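You operate a simulated robot arm through the tools that you are given. There is no shell and no other tool. Be economical: measure what you need, move in short steps, check, and stop when the job is done.

You run a simulated robot arm. Do the job below in one go: nothing can be reset, and whatever is moved stays where it is left.

Task
Put one of the reflectors from the top of the hub bench on top of the bearing pack there.
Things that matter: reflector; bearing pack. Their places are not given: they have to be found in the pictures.

Only the result counts: the job must be done as asked and must still hold three seconds after the hand-in. Knocking over, shifting, dropping, spilling or breaking anything else fails it.

Robot
A 7-joint arm with a two-finger parallel gripper, fixed in place. Base frame: the origin is at the foot of the arm, x ahead of it, y to its left, z up; the work surface is at about z = 0. Readings come in m, rad, newtons and seconds.
With the tool pointing down near the work surface it reaches from about 0.24 to 0.62 m from the base axis. Its first joint turns from -1.152 to 1.152 rad. Payload 2.6 kg.
Tool frame: the origin (TCP) lies between the finger pads and is the grasp point; the fingertips stand 0.03 m ahead of it; z points along the fingers, y is the line along which they close. Largest opening 0.094 m; finger width 0.028, thickness 0.01; the body of the gripper, 0.05 by 0.096 m, starts 0.055 m behind the TCP.
Orientation is that of the tool frame in the base frame, as a unit quaternion [x, y, z, w]. With the fingers straight down and closing along the base's y, the tool's x points along the base's -x, its y along +y and its z along -z.

Tools
- The arm moves only by the tool jog_arm. Its argument "moves" is a list of rows, each a list of 7 numbers: the shift along the base's x, y, z in units of 200 mm (1.0 is 200 mm), then the turn, a rotation vector about the base's x, y, z in units of 180 degrees (1.0 is 180 degrees), then the opening, from 0 (shut) to 1 (fully open). In form: [[dx, dy, dz, rx, ry, rz, claw], ...]. A call has 1 to 8 rows; each row is the pose to reach, as a shift and turn from the pose commanded when the call began. A call with a number of a shift or a turn outside -1 to 1 is refused whole. Rows are played at 5 a second. More than 0.05 m and 0.15 rad between two rows, or a gripper value outside its range, and nothing of the call is played. A pose out of reach is approached as far as the arm can. The call stops where the force on the tool passes 40 N (or 10 N more than at its start, if that is more) or the arm is blocked; 0.2 s more then pass. Each finger travels about 0.072 m/s and halts on what it meets, pressing with about 32 N; the grip force reading is that of the motor and also rises with nothing between the fingers. The clock runs only during rows and for 0.2 s after the last one: add rows that repeat a pose to give the fingers time. It gives the time, the measured TCP pose, the force on the tool (base axes), the opening and the grip force at its end, in the units of the frame above (readings bear some noise), and new pictures: "pictures" is both (left out), scene, wrist or none.
- Cameras (640 x 400 px; columns grow to the right, rows downward): "scene" is fixed at [0.043, 0.4383, 0.5673]; the picture's right is [-0.69, -0.72, 0.00], its down [-0.40, 0.38, -0.84] and it looks along [0.61, -0.58, -0.55] (base axes); focal length 334 px, centre (320, 200). "wrist" rides on the gripper at [0.076, 0.014, -0.102] in the tool frame; the picture's right is [-0.18, 0.98, 0.00], its down [-0.75, -0.14, -0.64] and it looks along [-0.63, -0.12, 0.77] (tool axes); focal length 243 px, centre (320, 200).
- pixel_to_xyz(camera, pixels): there is no depth. For up to 12 entries [column, row, z] of the newest picture of that camera ("zoom" is the newest enlarged one), the place [x, y] in the base frame at which the ray of that pixel passes the height z, good to about 0.003 m. No time passes.
- enlarge(camera, box): a new picture of the part [left, top, right, bottom] of that camera's present view, enlarged. No time passes.
- finish_job(): hands the job in; it is judged then, once.

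Work in short steps. Measure before you move; look again where a grasp or a placing could have gone wrong, and mend it. You have 60 turns and 170 pictures in all, those below and enlarged ones among them. Open the gripper and draw the arm clear of the work before you hand the job in, unless the task says otherwise; then end with one line.

The tools are called after "Request:" as a command line: name --pt "numbers of a row" for each row, then --argument value for the rest, lists and objects as JSON in quotes. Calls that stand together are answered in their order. jog_arm: Moves the arm, as the interface text tells. Its arguments: {"type":"object","properties":{"moves":{"type":"array"},"pictures":{"type":"string","enum":["both","scene","wrist","none"]}},"required":["moves"]} The other tools are called the same way: pixel_to_xyz (camera, pixels) gives the place at which the rays of pixels pass given heights; enlarge (camera, box) takes an enlarged picture of a part of a camera's view; finish_job () hands the job in.

At the start:

```text
time: 0.0
tcp_pos: [0.4017, -0.1866, 0.2776]
tcp_rot: [0.0, 1.0, 0.0, 0.0]
contact_force: [0.0, 0.1, -0.4]
gripper_width: 0.0942
gripper_force: 0.0
```

scene: 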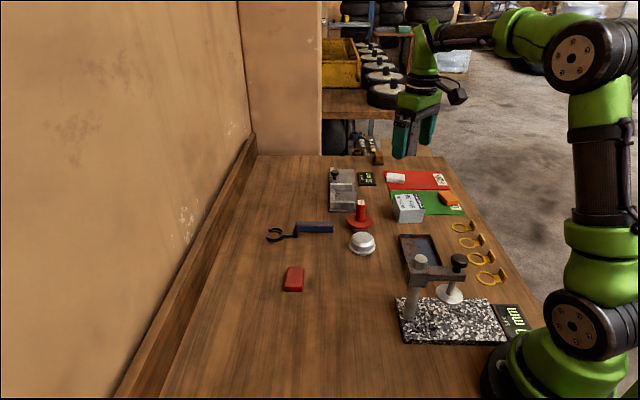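
wrist: 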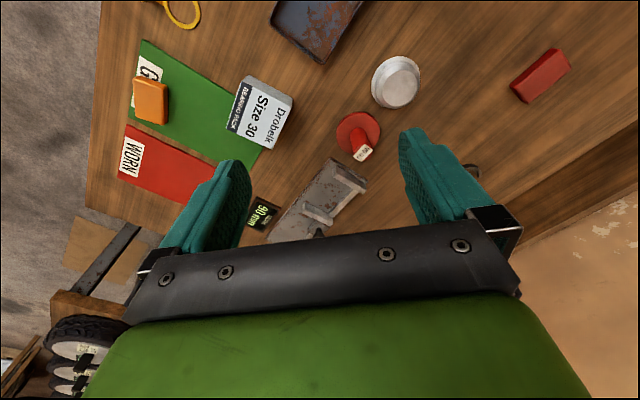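

The bearing pack seems to be the box at scene (408,208); the reflectors may be the orange block (448,198) and the red block (294,279). I enlarge to check.

Request:
enlarge --camera "scene" --box '[320, 130, 480, 230]'

Request:
enlarge --camera "scene" --box '[250, 200, 410, 300]'

Request:
enlarge --camera "wrist" --box '[90, 30, 330, 180]'

Request:
enlarge --camera "wrist" --box '[340, 20, 600, 180]'

```text
4.00 times, centred on (400, 180) of scene
```

zoom: 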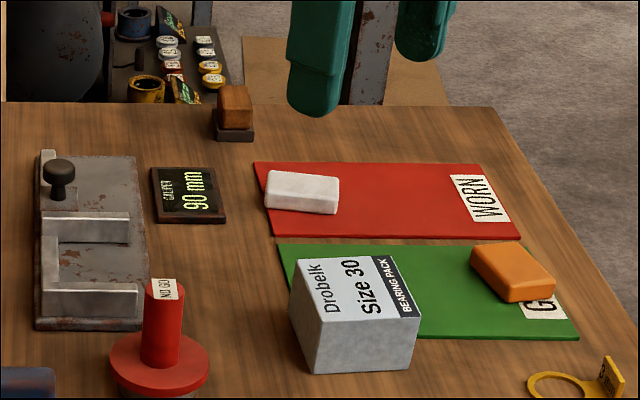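

```text
4.00 times, centred on (330, 250) of scene
```

zoom: 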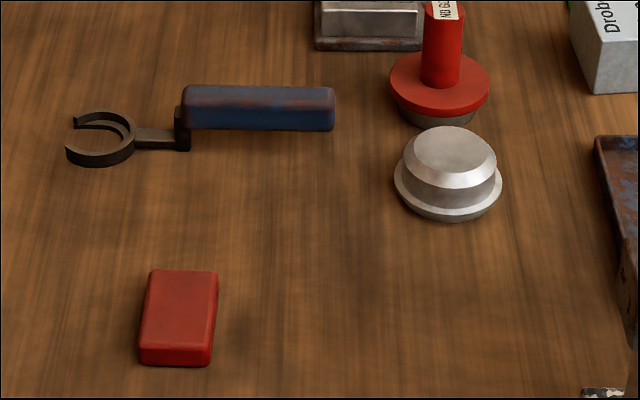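

```text
2.67 times, centred on (210, 105) of wrist
```

zoom: 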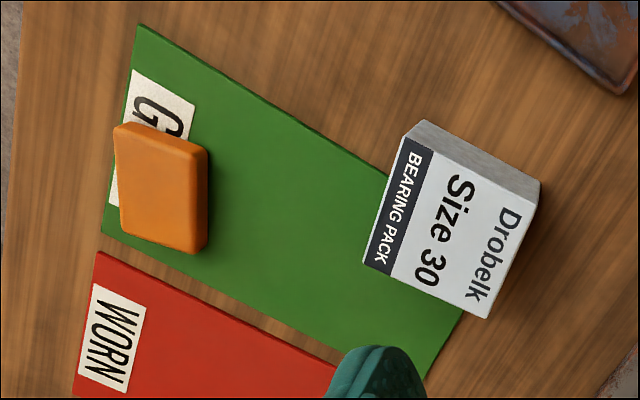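

```text
2.46 times, centred on (470, 100) of wrist
```

zoom: 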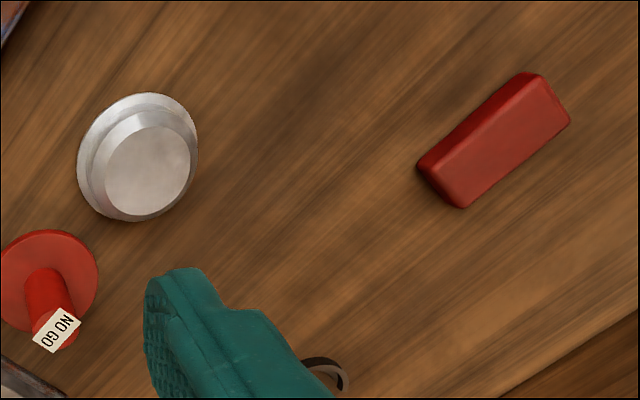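

Red, orange and white blocks share one shape (reflectors). The red one lies free on the bench, so I measure it and the box.

Request:
pixel_to_xyz --camera "zoom" --pixels '[[418, 165, 0.02], [462, 208, 0.02], [570, 124, 0.02], [527, 72, 0.02], [440, 195, 0.0], [418, 170, 0.0]]'

Request:
pixel_to_xyz --camera "scene" --pixels '[[287, 268, 0.02], [304, 268, 0.02], [302, 287, 0.02], [285, 286, 0.02], [285, 290.5, 0], [302, 291.5, 0], [399, 223, 0], [422, 222, 0], [399, 210, 0.05], [424, 207, 0.05], [394, 195, 0.05], [417, 194, 0.05]]'

Request:
pixel_to_xyz --camera "wrist" --pixels '[[244, 76, 0.05], [226, 129, 0.05], [270, 149, 0.05], [291, 97, 0.05], [244, 76, 0.04], [226, 129, 0.04], [270, 149, 0.04], [291, 97, 0.04]]'

```text
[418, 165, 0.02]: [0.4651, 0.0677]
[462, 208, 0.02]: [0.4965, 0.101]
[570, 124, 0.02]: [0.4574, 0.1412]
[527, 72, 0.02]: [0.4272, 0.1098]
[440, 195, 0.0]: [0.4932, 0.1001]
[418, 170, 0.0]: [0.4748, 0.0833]
```

```text
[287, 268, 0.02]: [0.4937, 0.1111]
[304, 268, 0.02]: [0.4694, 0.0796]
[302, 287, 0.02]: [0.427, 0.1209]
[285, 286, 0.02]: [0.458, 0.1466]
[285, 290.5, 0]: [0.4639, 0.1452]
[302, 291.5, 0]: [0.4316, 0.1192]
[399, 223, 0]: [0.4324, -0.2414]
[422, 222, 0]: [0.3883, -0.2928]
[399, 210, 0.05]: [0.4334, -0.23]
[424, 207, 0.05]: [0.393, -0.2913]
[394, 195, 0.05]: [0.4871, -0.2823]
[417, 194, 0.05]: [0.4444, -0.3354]
```

```text
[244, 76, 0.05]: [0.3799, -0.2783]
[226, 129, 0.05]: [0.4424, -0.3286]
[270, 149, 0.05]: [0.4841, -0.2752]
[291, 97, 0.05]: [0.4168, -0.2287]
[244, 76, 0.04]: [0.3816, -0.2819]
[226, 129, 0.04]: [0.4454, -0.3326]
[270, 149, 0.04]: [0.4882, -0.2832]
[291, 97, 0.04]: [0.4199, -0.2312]
```

Red reflector centre is about (0.462, 0.114), roughly 0.055 by 0.04, with the short side along (1,1). I travel towards it at height while turning -45° about z.

Request:
jog_arm --pt "0.04 0.125 0 0 0 -0.031 1" --pt "0.08 0.25 0 0 0 -0.062 1" --pt "0.12 0.375 0 0 0 -0.094 1" --pt "0.16 0.5 0 0 0 -0.125 1" --pt "0.2 0.625 0 0 0 -0.156 1" --pt "0.24 0.75 0 0 0 -0.188 1" --pt "0.27 0.875 0 0 0 -0.219 1" --pt "0.3 1.0 0 0 0 -0.25 1" --pictures "none"

Request:
jog_arm --pt "0 0.17 -0.15 0 0 0 1" --pt "0 0.34 -0.3 0 0 0 1" --pt "0 0.5 -0.45 0 0 0 1" --pt "0 0.5 -0.6 0 0 0 1" --pt "0 0.5 -0.6 0 0 0 1"

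```text
time: 1.8
tcp_pos: [0.4613, 0.0122, 0.2777]
tcp_rot: [0.384, 0.923, 0.0, 0.0]
contact_force: [-1.3, 0.0, -0.4]
gripper_width: 0.094
gripper_force: 0.0
```

```text
time: 3.0
tcp_pos: [0.4606, 0.1113, 0.1578]
tcp_rot: [0.383, 0.924, 0.0, 0.0]
contact_force: [-1.1, -0.7, -1.3]
gripper_width: 0.094
gripper_force: 0.1
```

scene: 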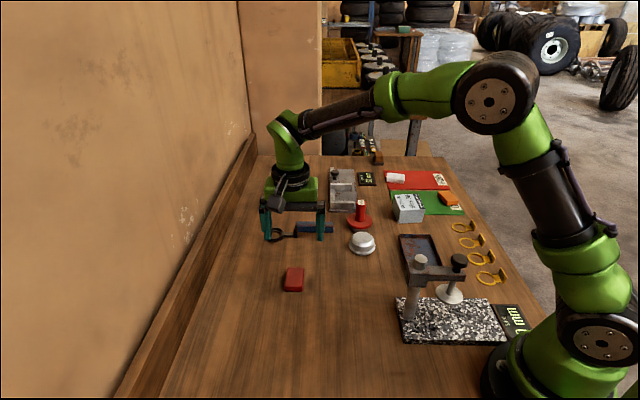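
wrist: 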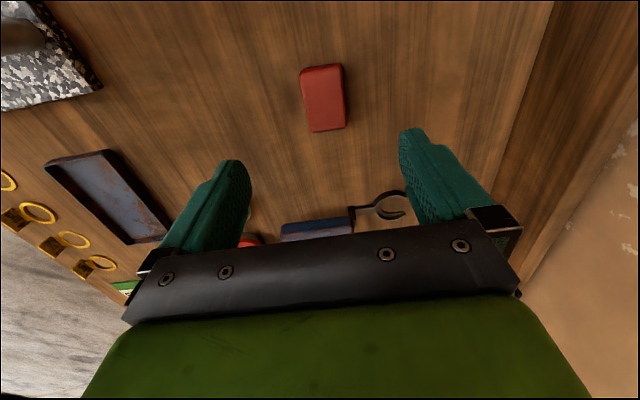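

Now I remeasure the red block from this wrist view: corners near (302,69), (341,65), (345,128), (309,132).

Request:
pixel_to_xyz --camera "wrist" --pixels '[[302, 70, 0.02], [341, 65, 0.02], [345, 127, 0.02], [309, 132, 0.02], [302, 70, 0.01], [341, 65, 0.01]]'

Request:
enlarge --camera "wrist" --box '[270, 50, 382, 140]'

```text
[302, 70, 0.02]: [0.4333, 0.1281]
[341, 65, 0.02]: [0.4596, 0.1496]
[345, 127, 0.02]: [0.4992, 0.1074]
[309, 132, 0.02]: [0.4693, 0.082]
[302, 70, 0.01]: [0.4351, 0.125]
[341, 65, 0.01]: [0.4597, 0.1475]
```

```text
4.44 times, centred on (326, 95) of wrist
```

zoom: 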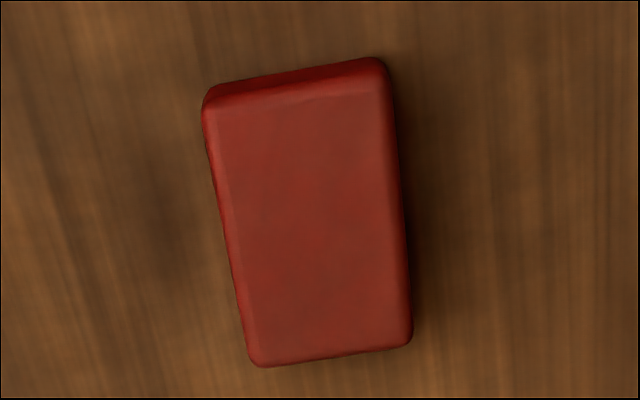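

Centre is about (0.466, 0.115), and the yaw fits. I descend to TCP z ≈ 0.036 with the fingers open.

Request:
jog_arm --pt "0.022 0.01 -0.15 0 0 0 1" --pt "0.022 0.01 -0.3 0 0 0 1" --pt "0.022 0.01 -0.45 0 0 0 1" --pt "0.022 0.01 -0.55 0 0 0 1" --pt "0.022 0.01 -0.605 0 0 0 1" --pt "0.022 0.01 -0.605 0 0 0 1"

```text
time: 4.4
tcp_pos: [0.4654, 0.1158, 0.0362]
tcp_rot: [0.383, 0.924, 0.0, -0.001]
contact_force: [0.0, 0.2, 0.6]
gripper_width: 0.094
gripper_force: 0.1
```

scene: 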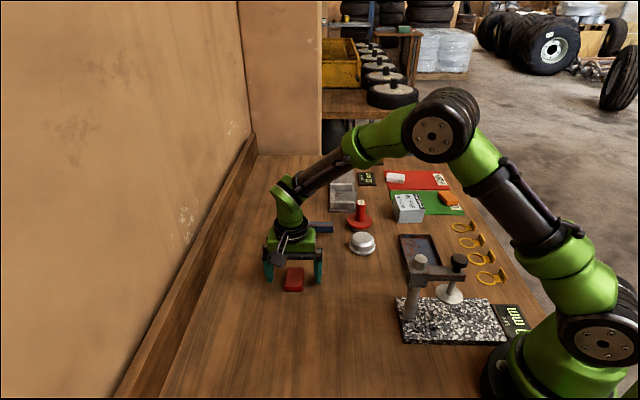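
wrist: 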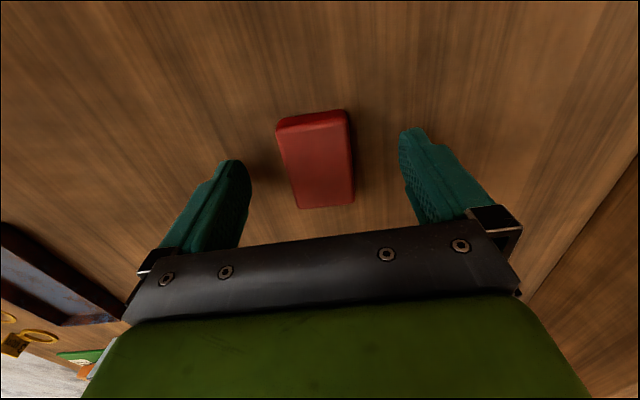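

I check the centring and yaw again from this close view before closing.

Request:
pixel_to_xyz --camera "wrist" --pixels '[[278, 129, 0.018], [349, 121, 0.018], [354, 203, 0.018], [298, 208, 0.018], [276, 120, 0.004], [347, 112, 0.004]]'

```text
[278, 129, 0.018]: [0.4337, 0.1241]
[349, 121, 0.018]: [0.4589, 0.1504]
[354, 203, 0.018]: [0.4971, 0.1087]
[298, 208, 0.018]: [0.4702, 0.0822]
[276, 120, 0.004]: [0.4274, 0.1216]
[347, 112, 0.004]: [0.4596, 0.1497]
```

Centre (0.465, 0.116) and 45° are confirmed, so I close the fingers.

Request:
jog_arm --pt "0 0 0 0 0 0 0.5" --pt "0 0 0 0 0 0 0.3" --pt "0 0 0 0 0 0 0.2" --pt "0 0 0 0 0 0 0.2" --pt "0 0 0 0 0 0 0.2" --pictures "wrist"

```text
time: 5.6
tcp_pos: [0.4653, 0.1143, 0.0378]
tcp_rot: [0.383, 0.924, 0.0, 0.0]
contact_force: [0.6, -0.2, 0.0]
gripper_width: 0.0387
gripper_force: 32.5
```

wrist: 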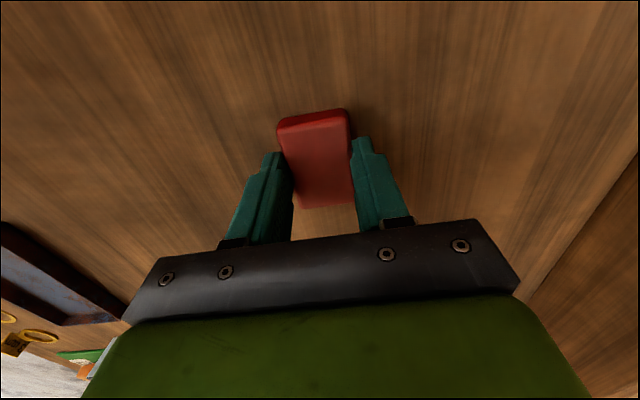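

The block is held at 0.0387 m with 32 N. I lift 0.16 m straight up.

Request:
jog_arm --pt "0 0 0.1 0 0 0 0.2" --pt "0 0 0.25 0 0 0 0.2" --pt "0 0 0.4 0 0 0 0.2" --pt "0 0 0.55 0 0 0 0.2" --pt "0 0 0.7 0 0 0 0.2" --pt "0 0 0.8 0 0 0 0.2" --pt "0 0 0.8 0 0 0 0.2"

```text
time: 7.2
tcp_pos: [0.4667, 0.1145, 0.1967]
tcp_rot: [0.383, 0.924, 0.001, 0.0]
contact_force: [-0.7, 0.3, -0.1]
gripper_width: 0.0389
gripper_force: 32.0
```

scene: 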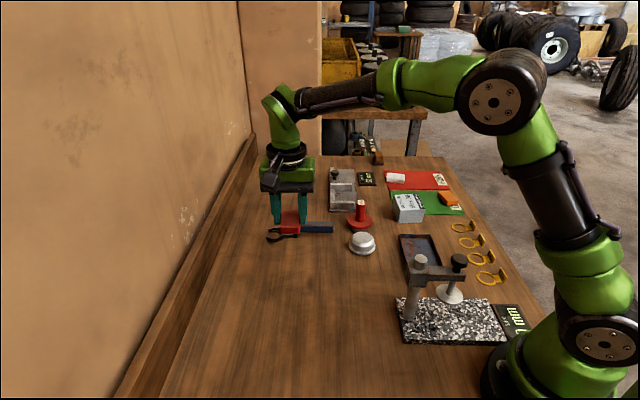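
wrist: 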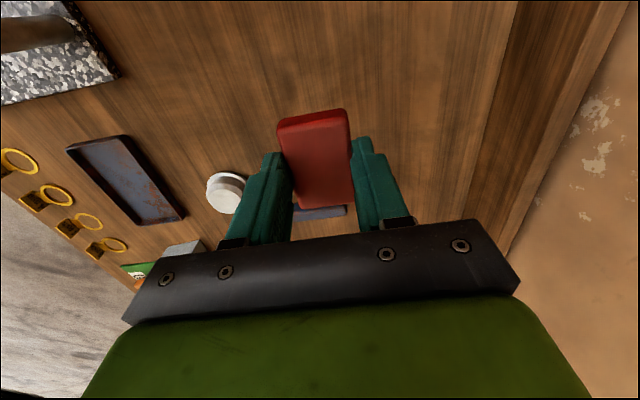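

Held well, with the reflector's underside near z 0.16, above everything. I move 0.2 m towards the box and look.

Request:
jog_arm --pt "-0.02 -0.12 0 0 0 0 0.2" --pt "-0.04 -0.27 0 0 0 0 0.2" --pt "-0.06 -0.42 0 0 0 0 0.2" --pt "-0.08 -0.57 0 0 0 0 0.2" --pt "-0.1 -0.72 0 0 0 0 0.2" --pt "-0.11 -0.87 0 0 0 0 0.2" --pt "-0.12 -1.0 0 0 0 0 0.2" --pt "-0.12 -1.0 0 0 0 0 0.2" --pictures "none"

Request:
jog_arm --pt "0 -0.12 0 0 0 0 0.2" --pt "0 -0.27 0 0 0 0 0.2" --pt "0 -0.42 0 0 0 0 0.2" --pt "0 -0.57 0 0 0 0 0.2" --pt "0 -0.72 0 0 0 0 0.2" --pt "0 -0.8 0 0 0 0 0.2" --pt "0 -0.8 0 0 0 0 0.2"

```text
time: 9.0
tcp_pos: [0.4435, -0.0843, 0.196]
tcp_rot: [0.383, 0.924, -0.001, 0.0]
contact_force: [-0.4, -0.3, 0.0]
gripper_width: 0.0386
gripper_force: 32.2
```

```text
time: 10.6
tcp_pos: [0.443, -0.2463, 0.1963]
tcp_rot: [0.382, 0.924, 0.0, 0.0]
contact_force: [-1.1, 1.3, -0.1]
gripper_width: 0.0387
gripper_force: 32.1
```

scene: 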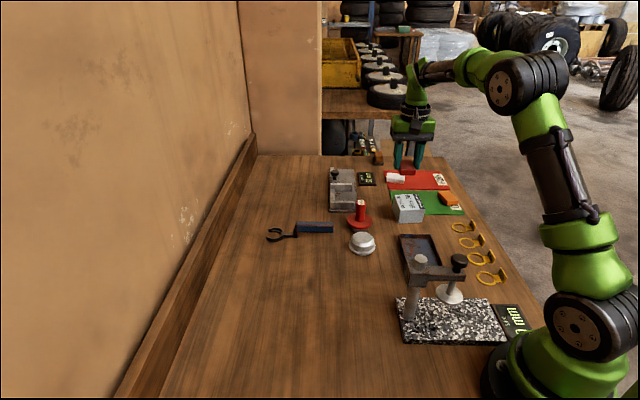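
wrist: 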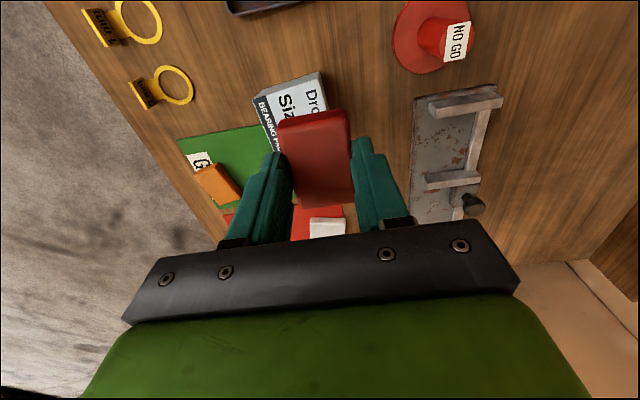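

The box is clear in the scene view, so I enlarge both views to get its top corners and height.

Request:
enlarge --camera "wrist" --box '[240, 60, 352, 130]'

Request:
enlarge --camera "scene" --box '[376, 180, 440, 230]'

```text
5.71 times, centred on (296, 95) of wrist
```

zoom: 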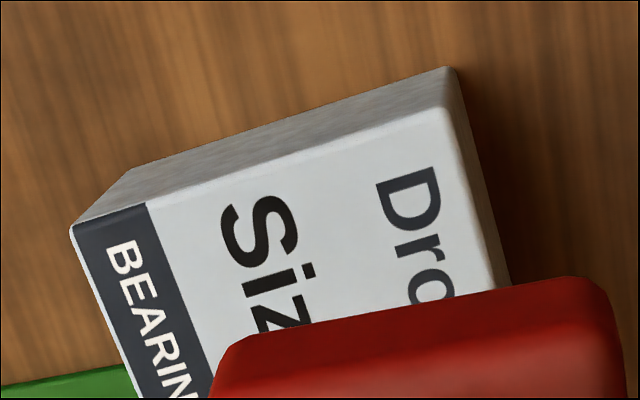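

```text
8.00 times, centred on (408, 205) of scene
```

zoom: 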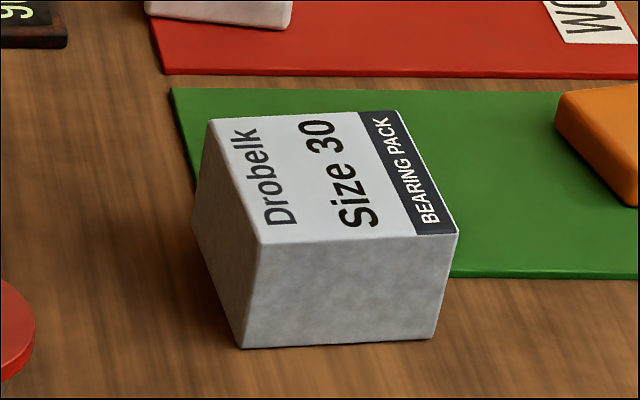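

The scene zoom shows top corners (211,119), (398,110), (458,235), (257,244) and bottom corners (242,349), (433,340). I convert at several heights.

Request:
pixel_to_xyz --camera "zoom" --pixels '[[211, 119, 0.05], [398, 110, 0.05], [458, 235, 0.05], [257, 244, 0.05], [211, 119, 0.06], [398, 110, 0.06], [458, 235, 0.06], [257, 244, 0.06], [242, 349, 0.0], [433, 340, 0.0], [193, 218, 0.0]]'

Request:
pixel_to_xyz --camera "wrist" --pixels '[[252.6, 99.4, 0.05], [317.4, 79.2, 0.05], [252.6, 99.4, 0.06], [317.4, 79.2, 0.06], [262.7, 89.5, 0.0], [319.5, 71.7, 0.0]]'

```text
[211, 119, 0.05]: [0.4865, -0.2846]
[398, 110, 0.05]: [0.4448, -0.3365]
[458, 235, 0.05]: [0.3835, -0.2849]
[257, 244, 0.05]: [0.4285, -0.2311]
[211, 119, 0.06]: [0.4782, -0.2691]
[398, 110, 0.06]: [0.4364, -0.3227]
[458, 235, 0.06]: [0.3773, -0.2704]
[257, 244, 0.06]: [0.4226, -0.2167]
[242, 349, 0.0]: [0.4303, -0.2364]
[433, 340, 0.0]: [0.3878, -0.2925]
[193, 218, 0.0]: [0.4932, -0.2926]
```

```text
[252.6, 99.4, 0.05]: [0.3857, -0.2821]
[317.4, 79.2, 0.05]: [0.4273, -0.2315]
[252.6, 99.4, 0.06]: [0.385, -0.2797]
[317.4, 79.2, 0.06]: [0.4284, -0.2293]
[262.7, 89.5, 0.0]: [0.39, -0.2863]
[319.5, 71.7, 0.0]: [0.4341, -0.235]
```

Box top centre is about (0.436, -0.285), its height about 0.048, and its edges are turned about 50°. I move above it, turn +4.5°, and lower to TCP z ≈ 0.097 (about 10 mm gap).

Request:
jog_arm --pt "-0.015 -0.1 0 0 0 0.012 0.2" --pt "-0.03 -0.2 0 0 0 0.025 0.2" --pt "-0.03 -0.2 -0.15 0 0 0.025 0.2" --pt "-0.03 -0.2 -0.3 0 0 0.025 0.2" --pt "-0.03 -0.2 -0.42 0 0 0.025 0.2" --pt "-0.03 -0.2 -0.5 0 0 0.025 0.2" --pt "-0.03 -0.2 -0.5 0 0 0.025 0.2"

Request:
enlarge --camera "scene" --box '[360, 150, 456, 230]'

```text
time: 12.2
tcp_pos: [0.4367, -0.2841, 0.0958]
tcp_rot: [0.346, 0.938, -0.001, 0.0]
contact_force: [-0.1, -0.3, -0.7]
gripper_width: 0.0389
gripper_force: 32.2
```

scene: 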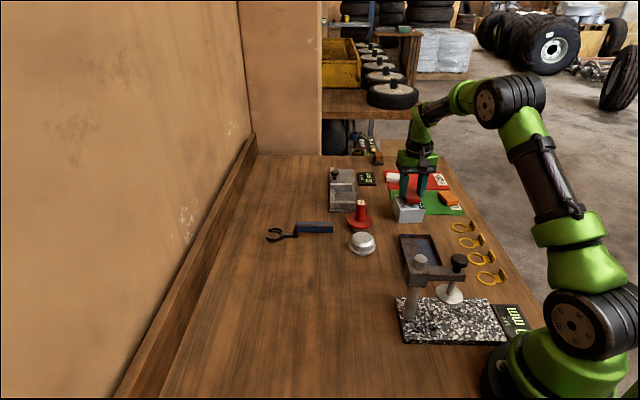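
wrist: 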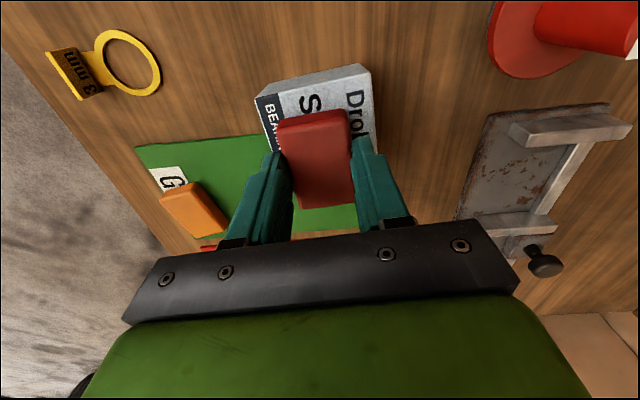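

```text
5.00 times, centred on (408, 190) of scene
```

zoom: 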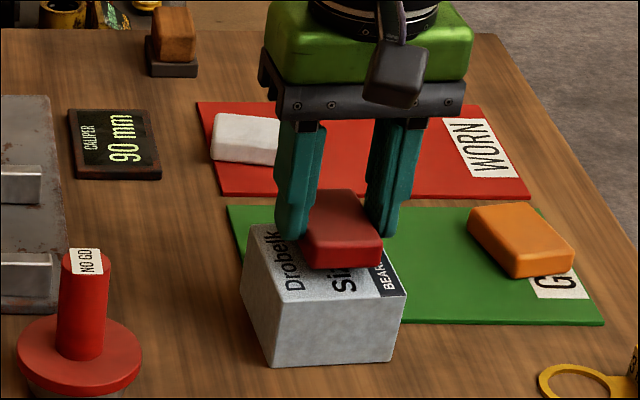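

The reflector hovers centred over the box. I lower in 2 mm steps until contact.

Request:
jog_arm --pt "0 0 -0.01 0 0 0 0.2" --pt "0 0 -0.02 0 0 0 0.2" --pt "0 0 -0.03 0 0 0 0.2" --pt "0 0 -0.04 0 0 0 0.2" --pt "0 0 -0.04 0 0 0 0.2" --pictures "none"

Request:
enlarge --camera "scene" --box '[376, 180, 440, 230]'

```text
time: 13.4
tcp_pos: [0.4383, -0.2851, 0.0902]
tcp_rot: [0.346, 0.938, 0.001, 0.002]
contact_force: [-4.2, 4.0, 24.2]
gripper_width: 0.0388
gripper_force: 32.0
```

```text
8.00 times, centred on (408, 205) of scene
```

zoom: 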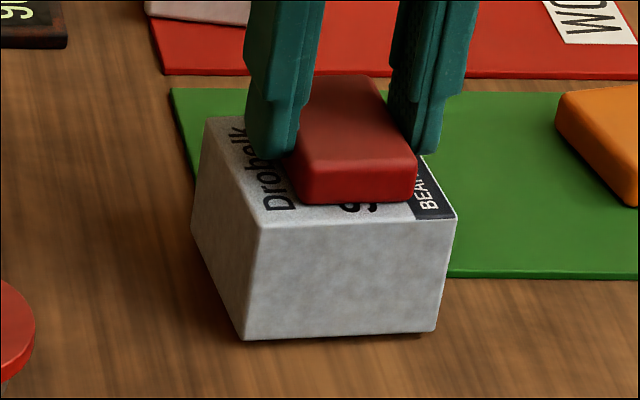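

Contact with 24 N, and the box's front edge seems to have risen or moved (244→226 zoom row). I back up 4 mm to relieve it and look.

Request:
jog_arm --pt "0 0 0.01 0 0 0 0.2" --pt "0 0 0.02 0 0 0 0.2" --pt "0 0 0.02 0 0 0 0.2" --pictures "wrist"

Request:
enlarge --camera "scene" --box '[376, 180, 440, 230]'

```text
time: 14.2
tcp_pos: [0.4362, -0.2841, 0.0913]
tcp_rot: [0.346, 0.938, 0.002, -0.002]
contact_force: [0.1, 0.8, 0.6]
gripper_width: 0.0386
gripper_force: 31.9
```

wrist: 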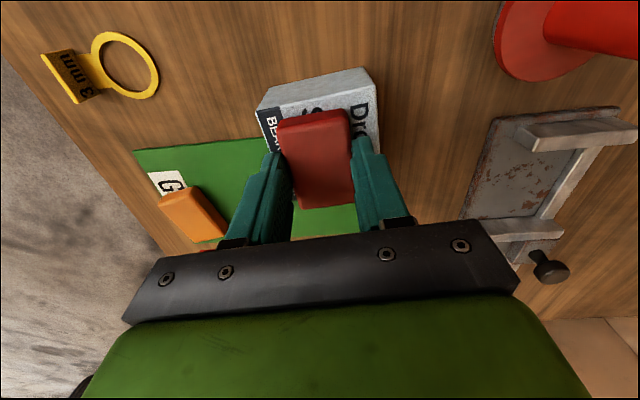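

```text
8.00 times, centred on (408, 205) of scene
```

zoom: 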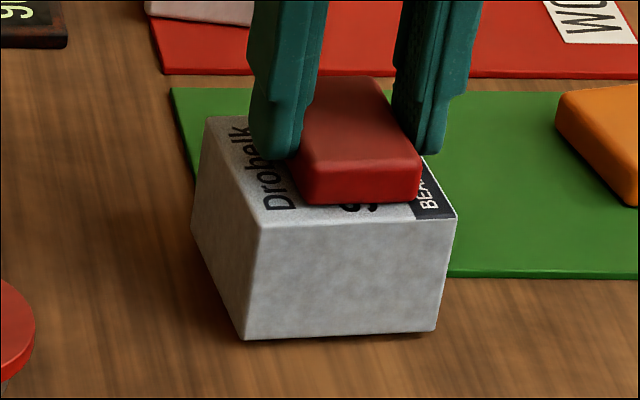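

The box still looks tipped slightly backwards with no force on the tool. I lift 10 mm more to see how it rests by itself.

Request:
jog_arm --pt "0 0 0.025 0 0 0 0.2" --pt "0 0 0.05 0 0 0 0.2" --pt "0 0 0.075 0 0 0 0.2" --pt "0 0 0.1 0 0 0 0.2" --pt "0 0 0.1 0 0 0 0.2" --pictures "both"

Request:
enlarge --camera "scene" --box '[376, 180, 440, 230]'

Request:
enlarge --camera "wrist" --box '[220, 50, 400, 180]'

```text
time: 15.4
tcp_pos: [0.4365, -0.286, 0.1129]
tcp_rot: [0.346, 0.938, 0.001, 0.0]
contact_force: [0.2, -0.4, 0.8]
gripper_width: 0.0387
gripper_force: 32.1
```

scene: 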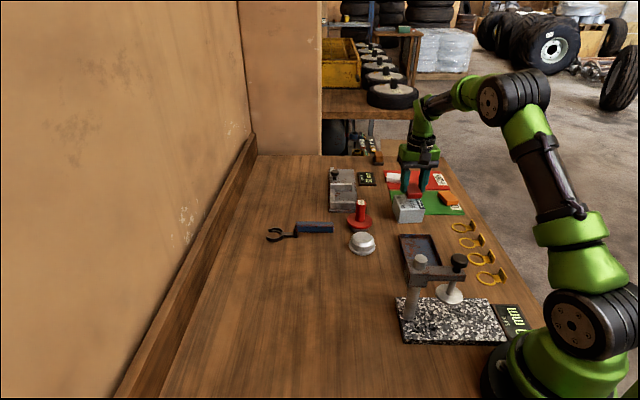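
wrist: 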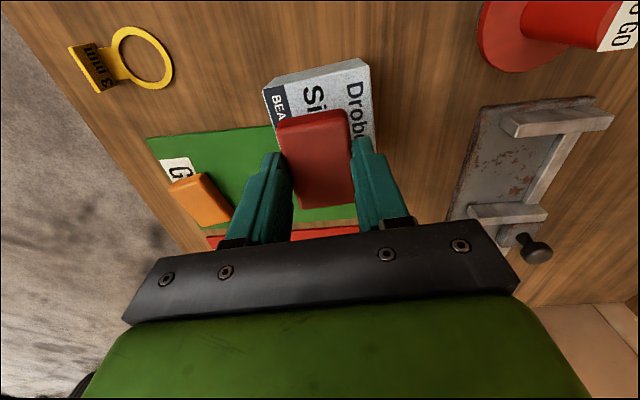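

```text
8.00 times, centred on (408, 205) of scene
```

zoom: 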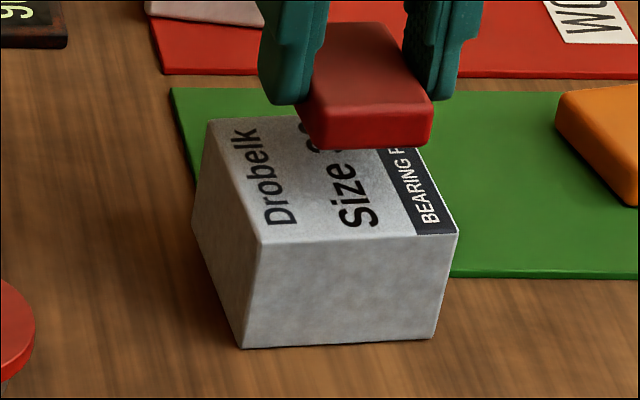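

```text
3.08 times, centred on (310, 115) of wrist
```

zoom: 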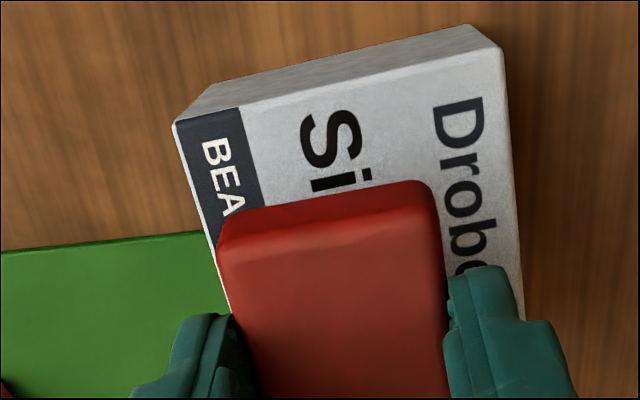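

The box went back to its resting pose: it straddles the mat edge and leans forward slightly. I measure the mat edge to locate the pivot.

Request:
pixel_to_xyz --camera "scene" --pixels '[[434, 214.5, 0.003], [464.5, 215, 0.003], [397.5, 191, 0.003], [399.7, 204, 0.003], [434, 215, 0.0], [464.5, 216, 0.0]]'

Request:
enlarge --camera "scene" --box '[384, 195, 416, 225]'

Request:
enlarge --camera "scene" --box '[425, 200, 470, 225]'

```text
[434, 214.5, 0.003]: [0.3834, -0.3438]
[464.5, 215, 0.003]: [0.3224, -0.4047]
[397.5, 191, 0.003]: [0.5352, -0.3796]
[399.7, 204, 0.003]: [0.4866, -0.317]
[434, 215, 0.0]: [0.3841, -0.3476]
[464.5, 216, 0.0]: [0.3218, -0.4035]
```

```text
13.33 times, centred on (400, 210) of scene
```

zoom: 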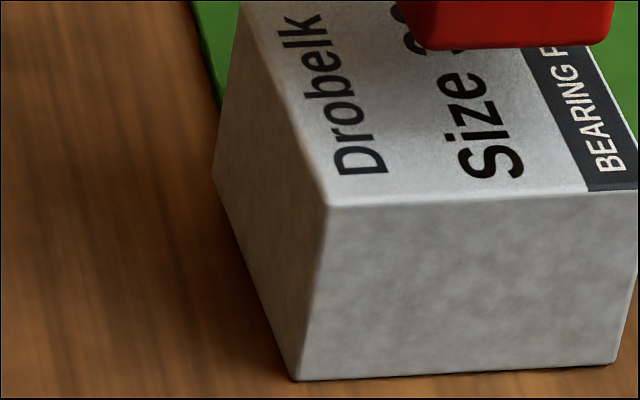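

```text
14.22 times, centred on (448, 212) of scene
```

zoom: 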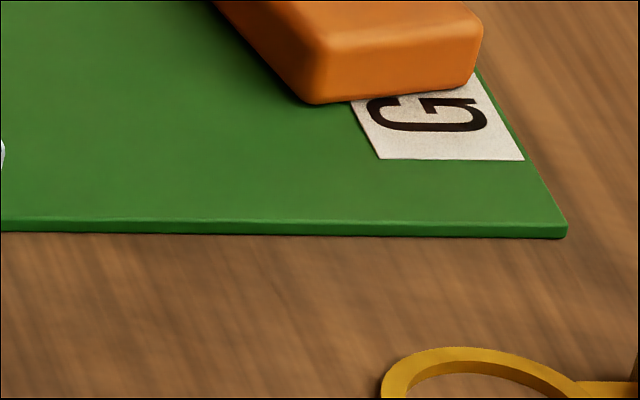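

The mat edge passes almost exactly under the box's centre, so the box rocks easily. I will set the reflector about 8 mm further forward and pitch it 4° to match the lean, first hovering at z ≈ 0.095.

Request:
jog_arm --pt "-0.02 0.016 0 -0.0075 -0.0085 0 0.2" --pt "-0.04 0.033 0 -0.0147 -0.0167 0 0.2" --pt "-0.04 0.033 -0.04 -0.0147 -0.0167 0 0.2" --pt "-0.04 0.033 -0.085 -0.0147 -0.0167 0 0.2" --pt "-0.04 0.033 -0.085 -0.0147 -0.0167 0 0.2" --pictures "wrist"

Request:
enlarge --camera "scene" --box '[376, 180, 440, 230]'

```text
time: 16.6
tcp_pos: [0.4279, -0.279, 0.0947]
tcp_rot: [0.346, 0.937, -0.012, 0.033]
contact_force: [0.4, -0.1, -0.1]
gripper_width: 0.0387
gripper_force: 31.4
```

wrist: 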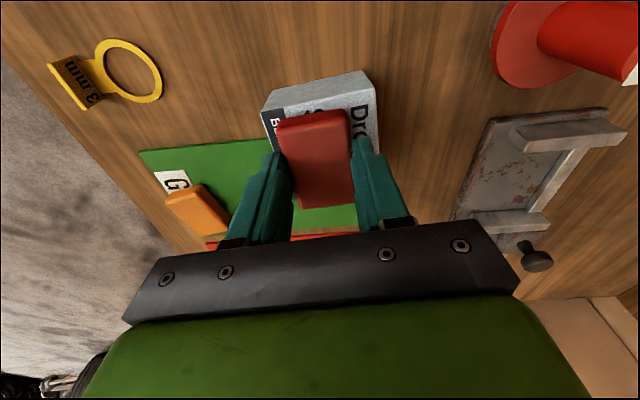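

```text
8.00 times, centred on (408, 205) of scene
```

zoom: 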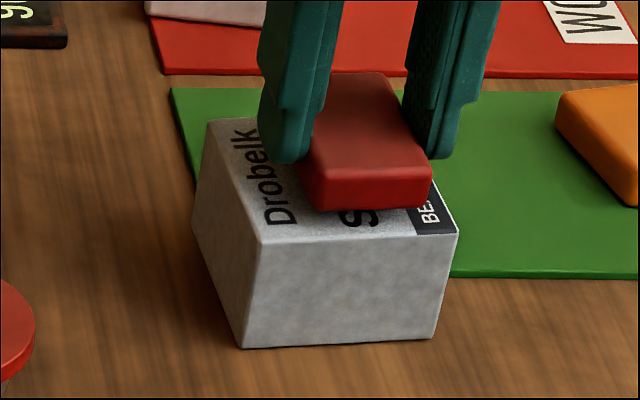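

The box is undisturbed, but the reflector sits about 6 mm towards the "BEARING PACK" edge. I shift it sideways by 6 mm and lower by 3 mm.

Request:
jog_arm --pt "0.01 0.012 0 0 0 0 0.2" --pt "0.019 0.0235 0 0 0 0 0.2" --pt "0.019 0.0235 -0.005 0 0 0 0.2" --pt "0.019 0.0235 -0.01 0 0 0 0.2" --pt "0.019 0.0235 -0.015 0 0 0 0.2" --pt "0.019 0.0235 -0.015 0 0 0 0.2" --pictures "none"

Request:
enlarge --camera "scene" --box '[376, 180, 440, 230]'

```text
time: 18.0
tcp_pos: [0.4319, -0.2744, 0.092]
tcp_rot: [0.346, 0.938, -0.013, 0.033]
contact_force: [1.0, -0.2, 0.4]
gripper_width: 0.0388
gripper_force: 31.5
```

```text
8.00 times, centred on (408, 205) of scene
```

zoom: 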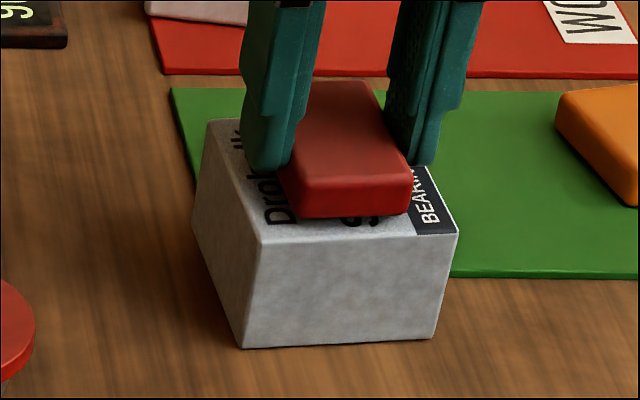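

Laterally centred now, no contact yet. I lower another 2 mm and read the force.

Request:
jog_arm --pt "0 0 -0.005 0 0 0 0.2" --pt "0 0 -0.01 0 0 0 0.2" --pt "0 0 -0.01 0 0 0 0.2" --pictures "none"

Request:
enlarge --camera "scene" --box '[376, 180, 440, 230]'

```text
time: 18.8
tcp_pos: [0.4317, -0.2736, 0.0898]
tcp_rot: [0.346, 0.937, -0.012, 0.032]
contact_force: [0.7, 0.1, -1.0]
gripper_width: 0.0387
gripper_force: 31.7
```

```text
8.00 times, centred on (408, 205) of scene
```

zoom: 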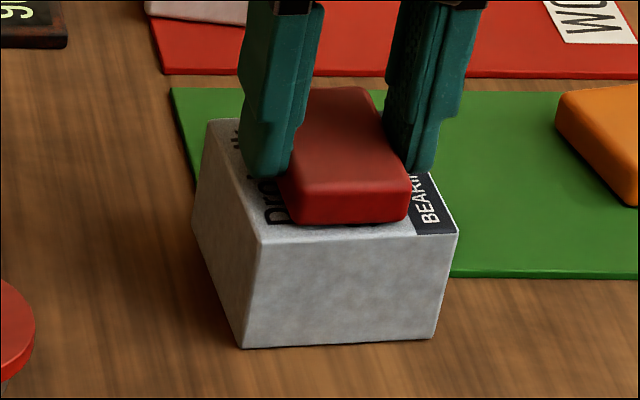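

Still no contact force and the box is still. Another 1.6 mm down.

Request:
jog_arm --pt "0 0 -0.004 0 0 0 0.2" --pt "0 0 -0.008 0 0 0 0.2" --pt "0 0 -0.008 0 0 0 0.2" --pictures "none"

Request:
enlarge --camera "scene" --box '[376, 180, 440, 230]'

```text
time: 19.6
tcp_pos: [0.4335, -0.2739, 0.0892]
tcp_rot: [0.346, 0.938, -0.012, 0.034]
contact_force: [-3.6, 1.2, 8.6]
gripper_width: 0.0386
gripper_force: 32.1
```

```text
8.00 times, centred on (408, 205) of scene
```

zoom: 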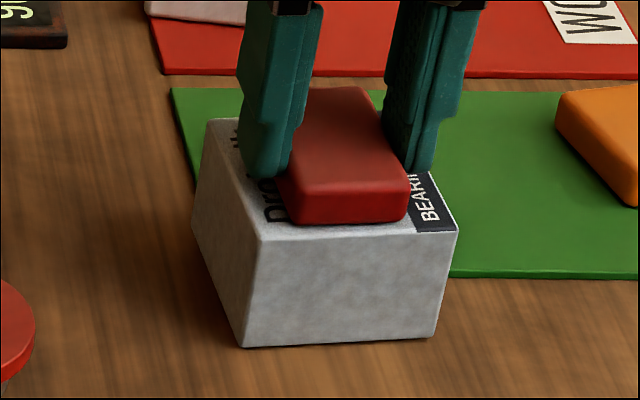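

Contact at 8.6 N, with the box barely moved. I ease back about 0.8 mm and open the fingers gently.

Request:
jog_arm --pt "0 0 0.004 0 0 0 0.2" --pt "0 0 0.004 0 0 0 0.45" --pt "0 0 0.004 0 0 0 0.6" --pt "0 0 0.004 0 0 0 0.7" --pt "0 0 0.004 0 0 0 0.7" --pictures "none"

Request:
enlarge --camera "scene" --box '[376, 180, 440, 230]'

```text
time: 20.8
tcp_pos: [0.4327, -0.2744, 0.0884]
tcp_rot: [0.346, 0.938, -0.013, 0.033]
contact_force: [0.3, -0.4, -0.3]
gripper_width: 0.0659
gripper_force: 0.1
```

```text
8.00 times, centred on (408, 205) of scene
```

zoom: 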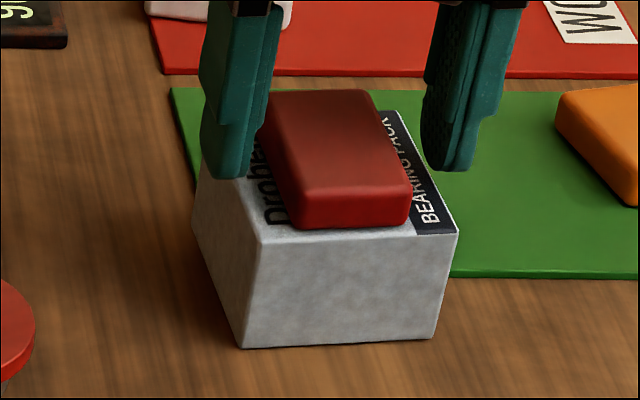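

The reflector rests on the box, and the box's front edge is back at its original rows. I withdraw straight up along the tool, 0.15 m.

Request:
jog_arm --pt "0 0 0.08 0 0 0 0.7" --pt "0 0 0.2 0 0 0 0.7" --pt "0 0 0.35 0 0 0 0.7" --pt "0 0 0.5 0 0 0 0.7" --pt "0 0 0.65 0 0 0 0.7" --pt "0 0 0.8 0 0 0 0.8" --pt "0 0 0.8 0 0 0 1"

Request:
enlarge --camera "scene" --box '[376, 180, 440, 230]'

```text
time: 22.4
tcp_pos: [0.4317, -0.2761, 0.2512]
tcp_rot: [0.346, 0.938, -0.014, 0.033]
contact_force: [0.0, 0.4, -0.5]
gripper_width: 0.094
gripper_force: 0.2
```

scene: 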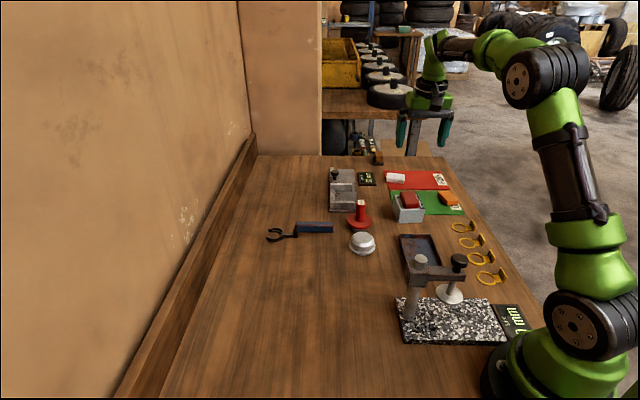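
wrist: 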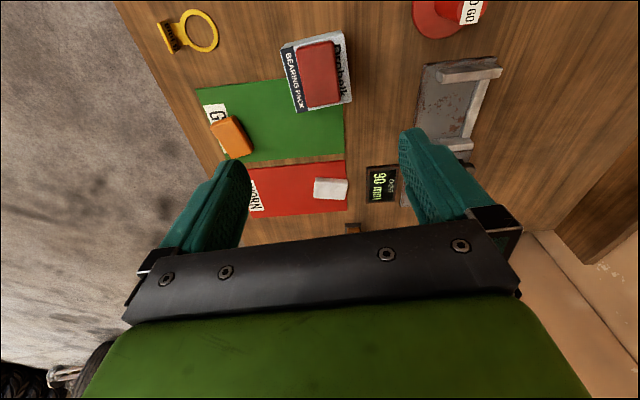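

```text
8.00 times, centred on (408, 205) of scene
```

zoom: 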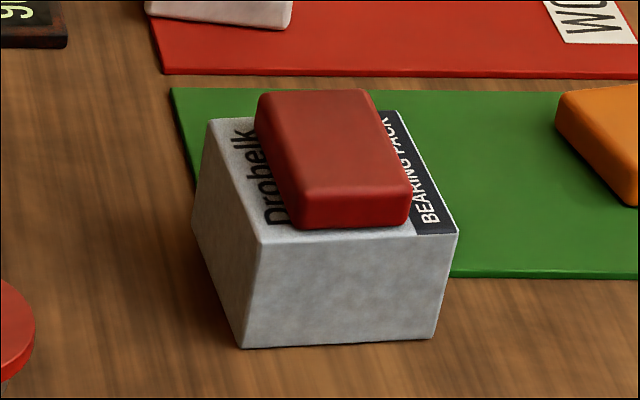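

The reflector lies fully on the bearing pack, stable since release. Nothing else looks moved and the arm is clear, so I hand in.

Request:
finish_job

```text
The job is handed in.
```

The red reflector is resting on top of the bearing pack, the gripper is open and clear, and the job is handed in; the pack tipped briefly on a first try at placing but settled back to where it was.
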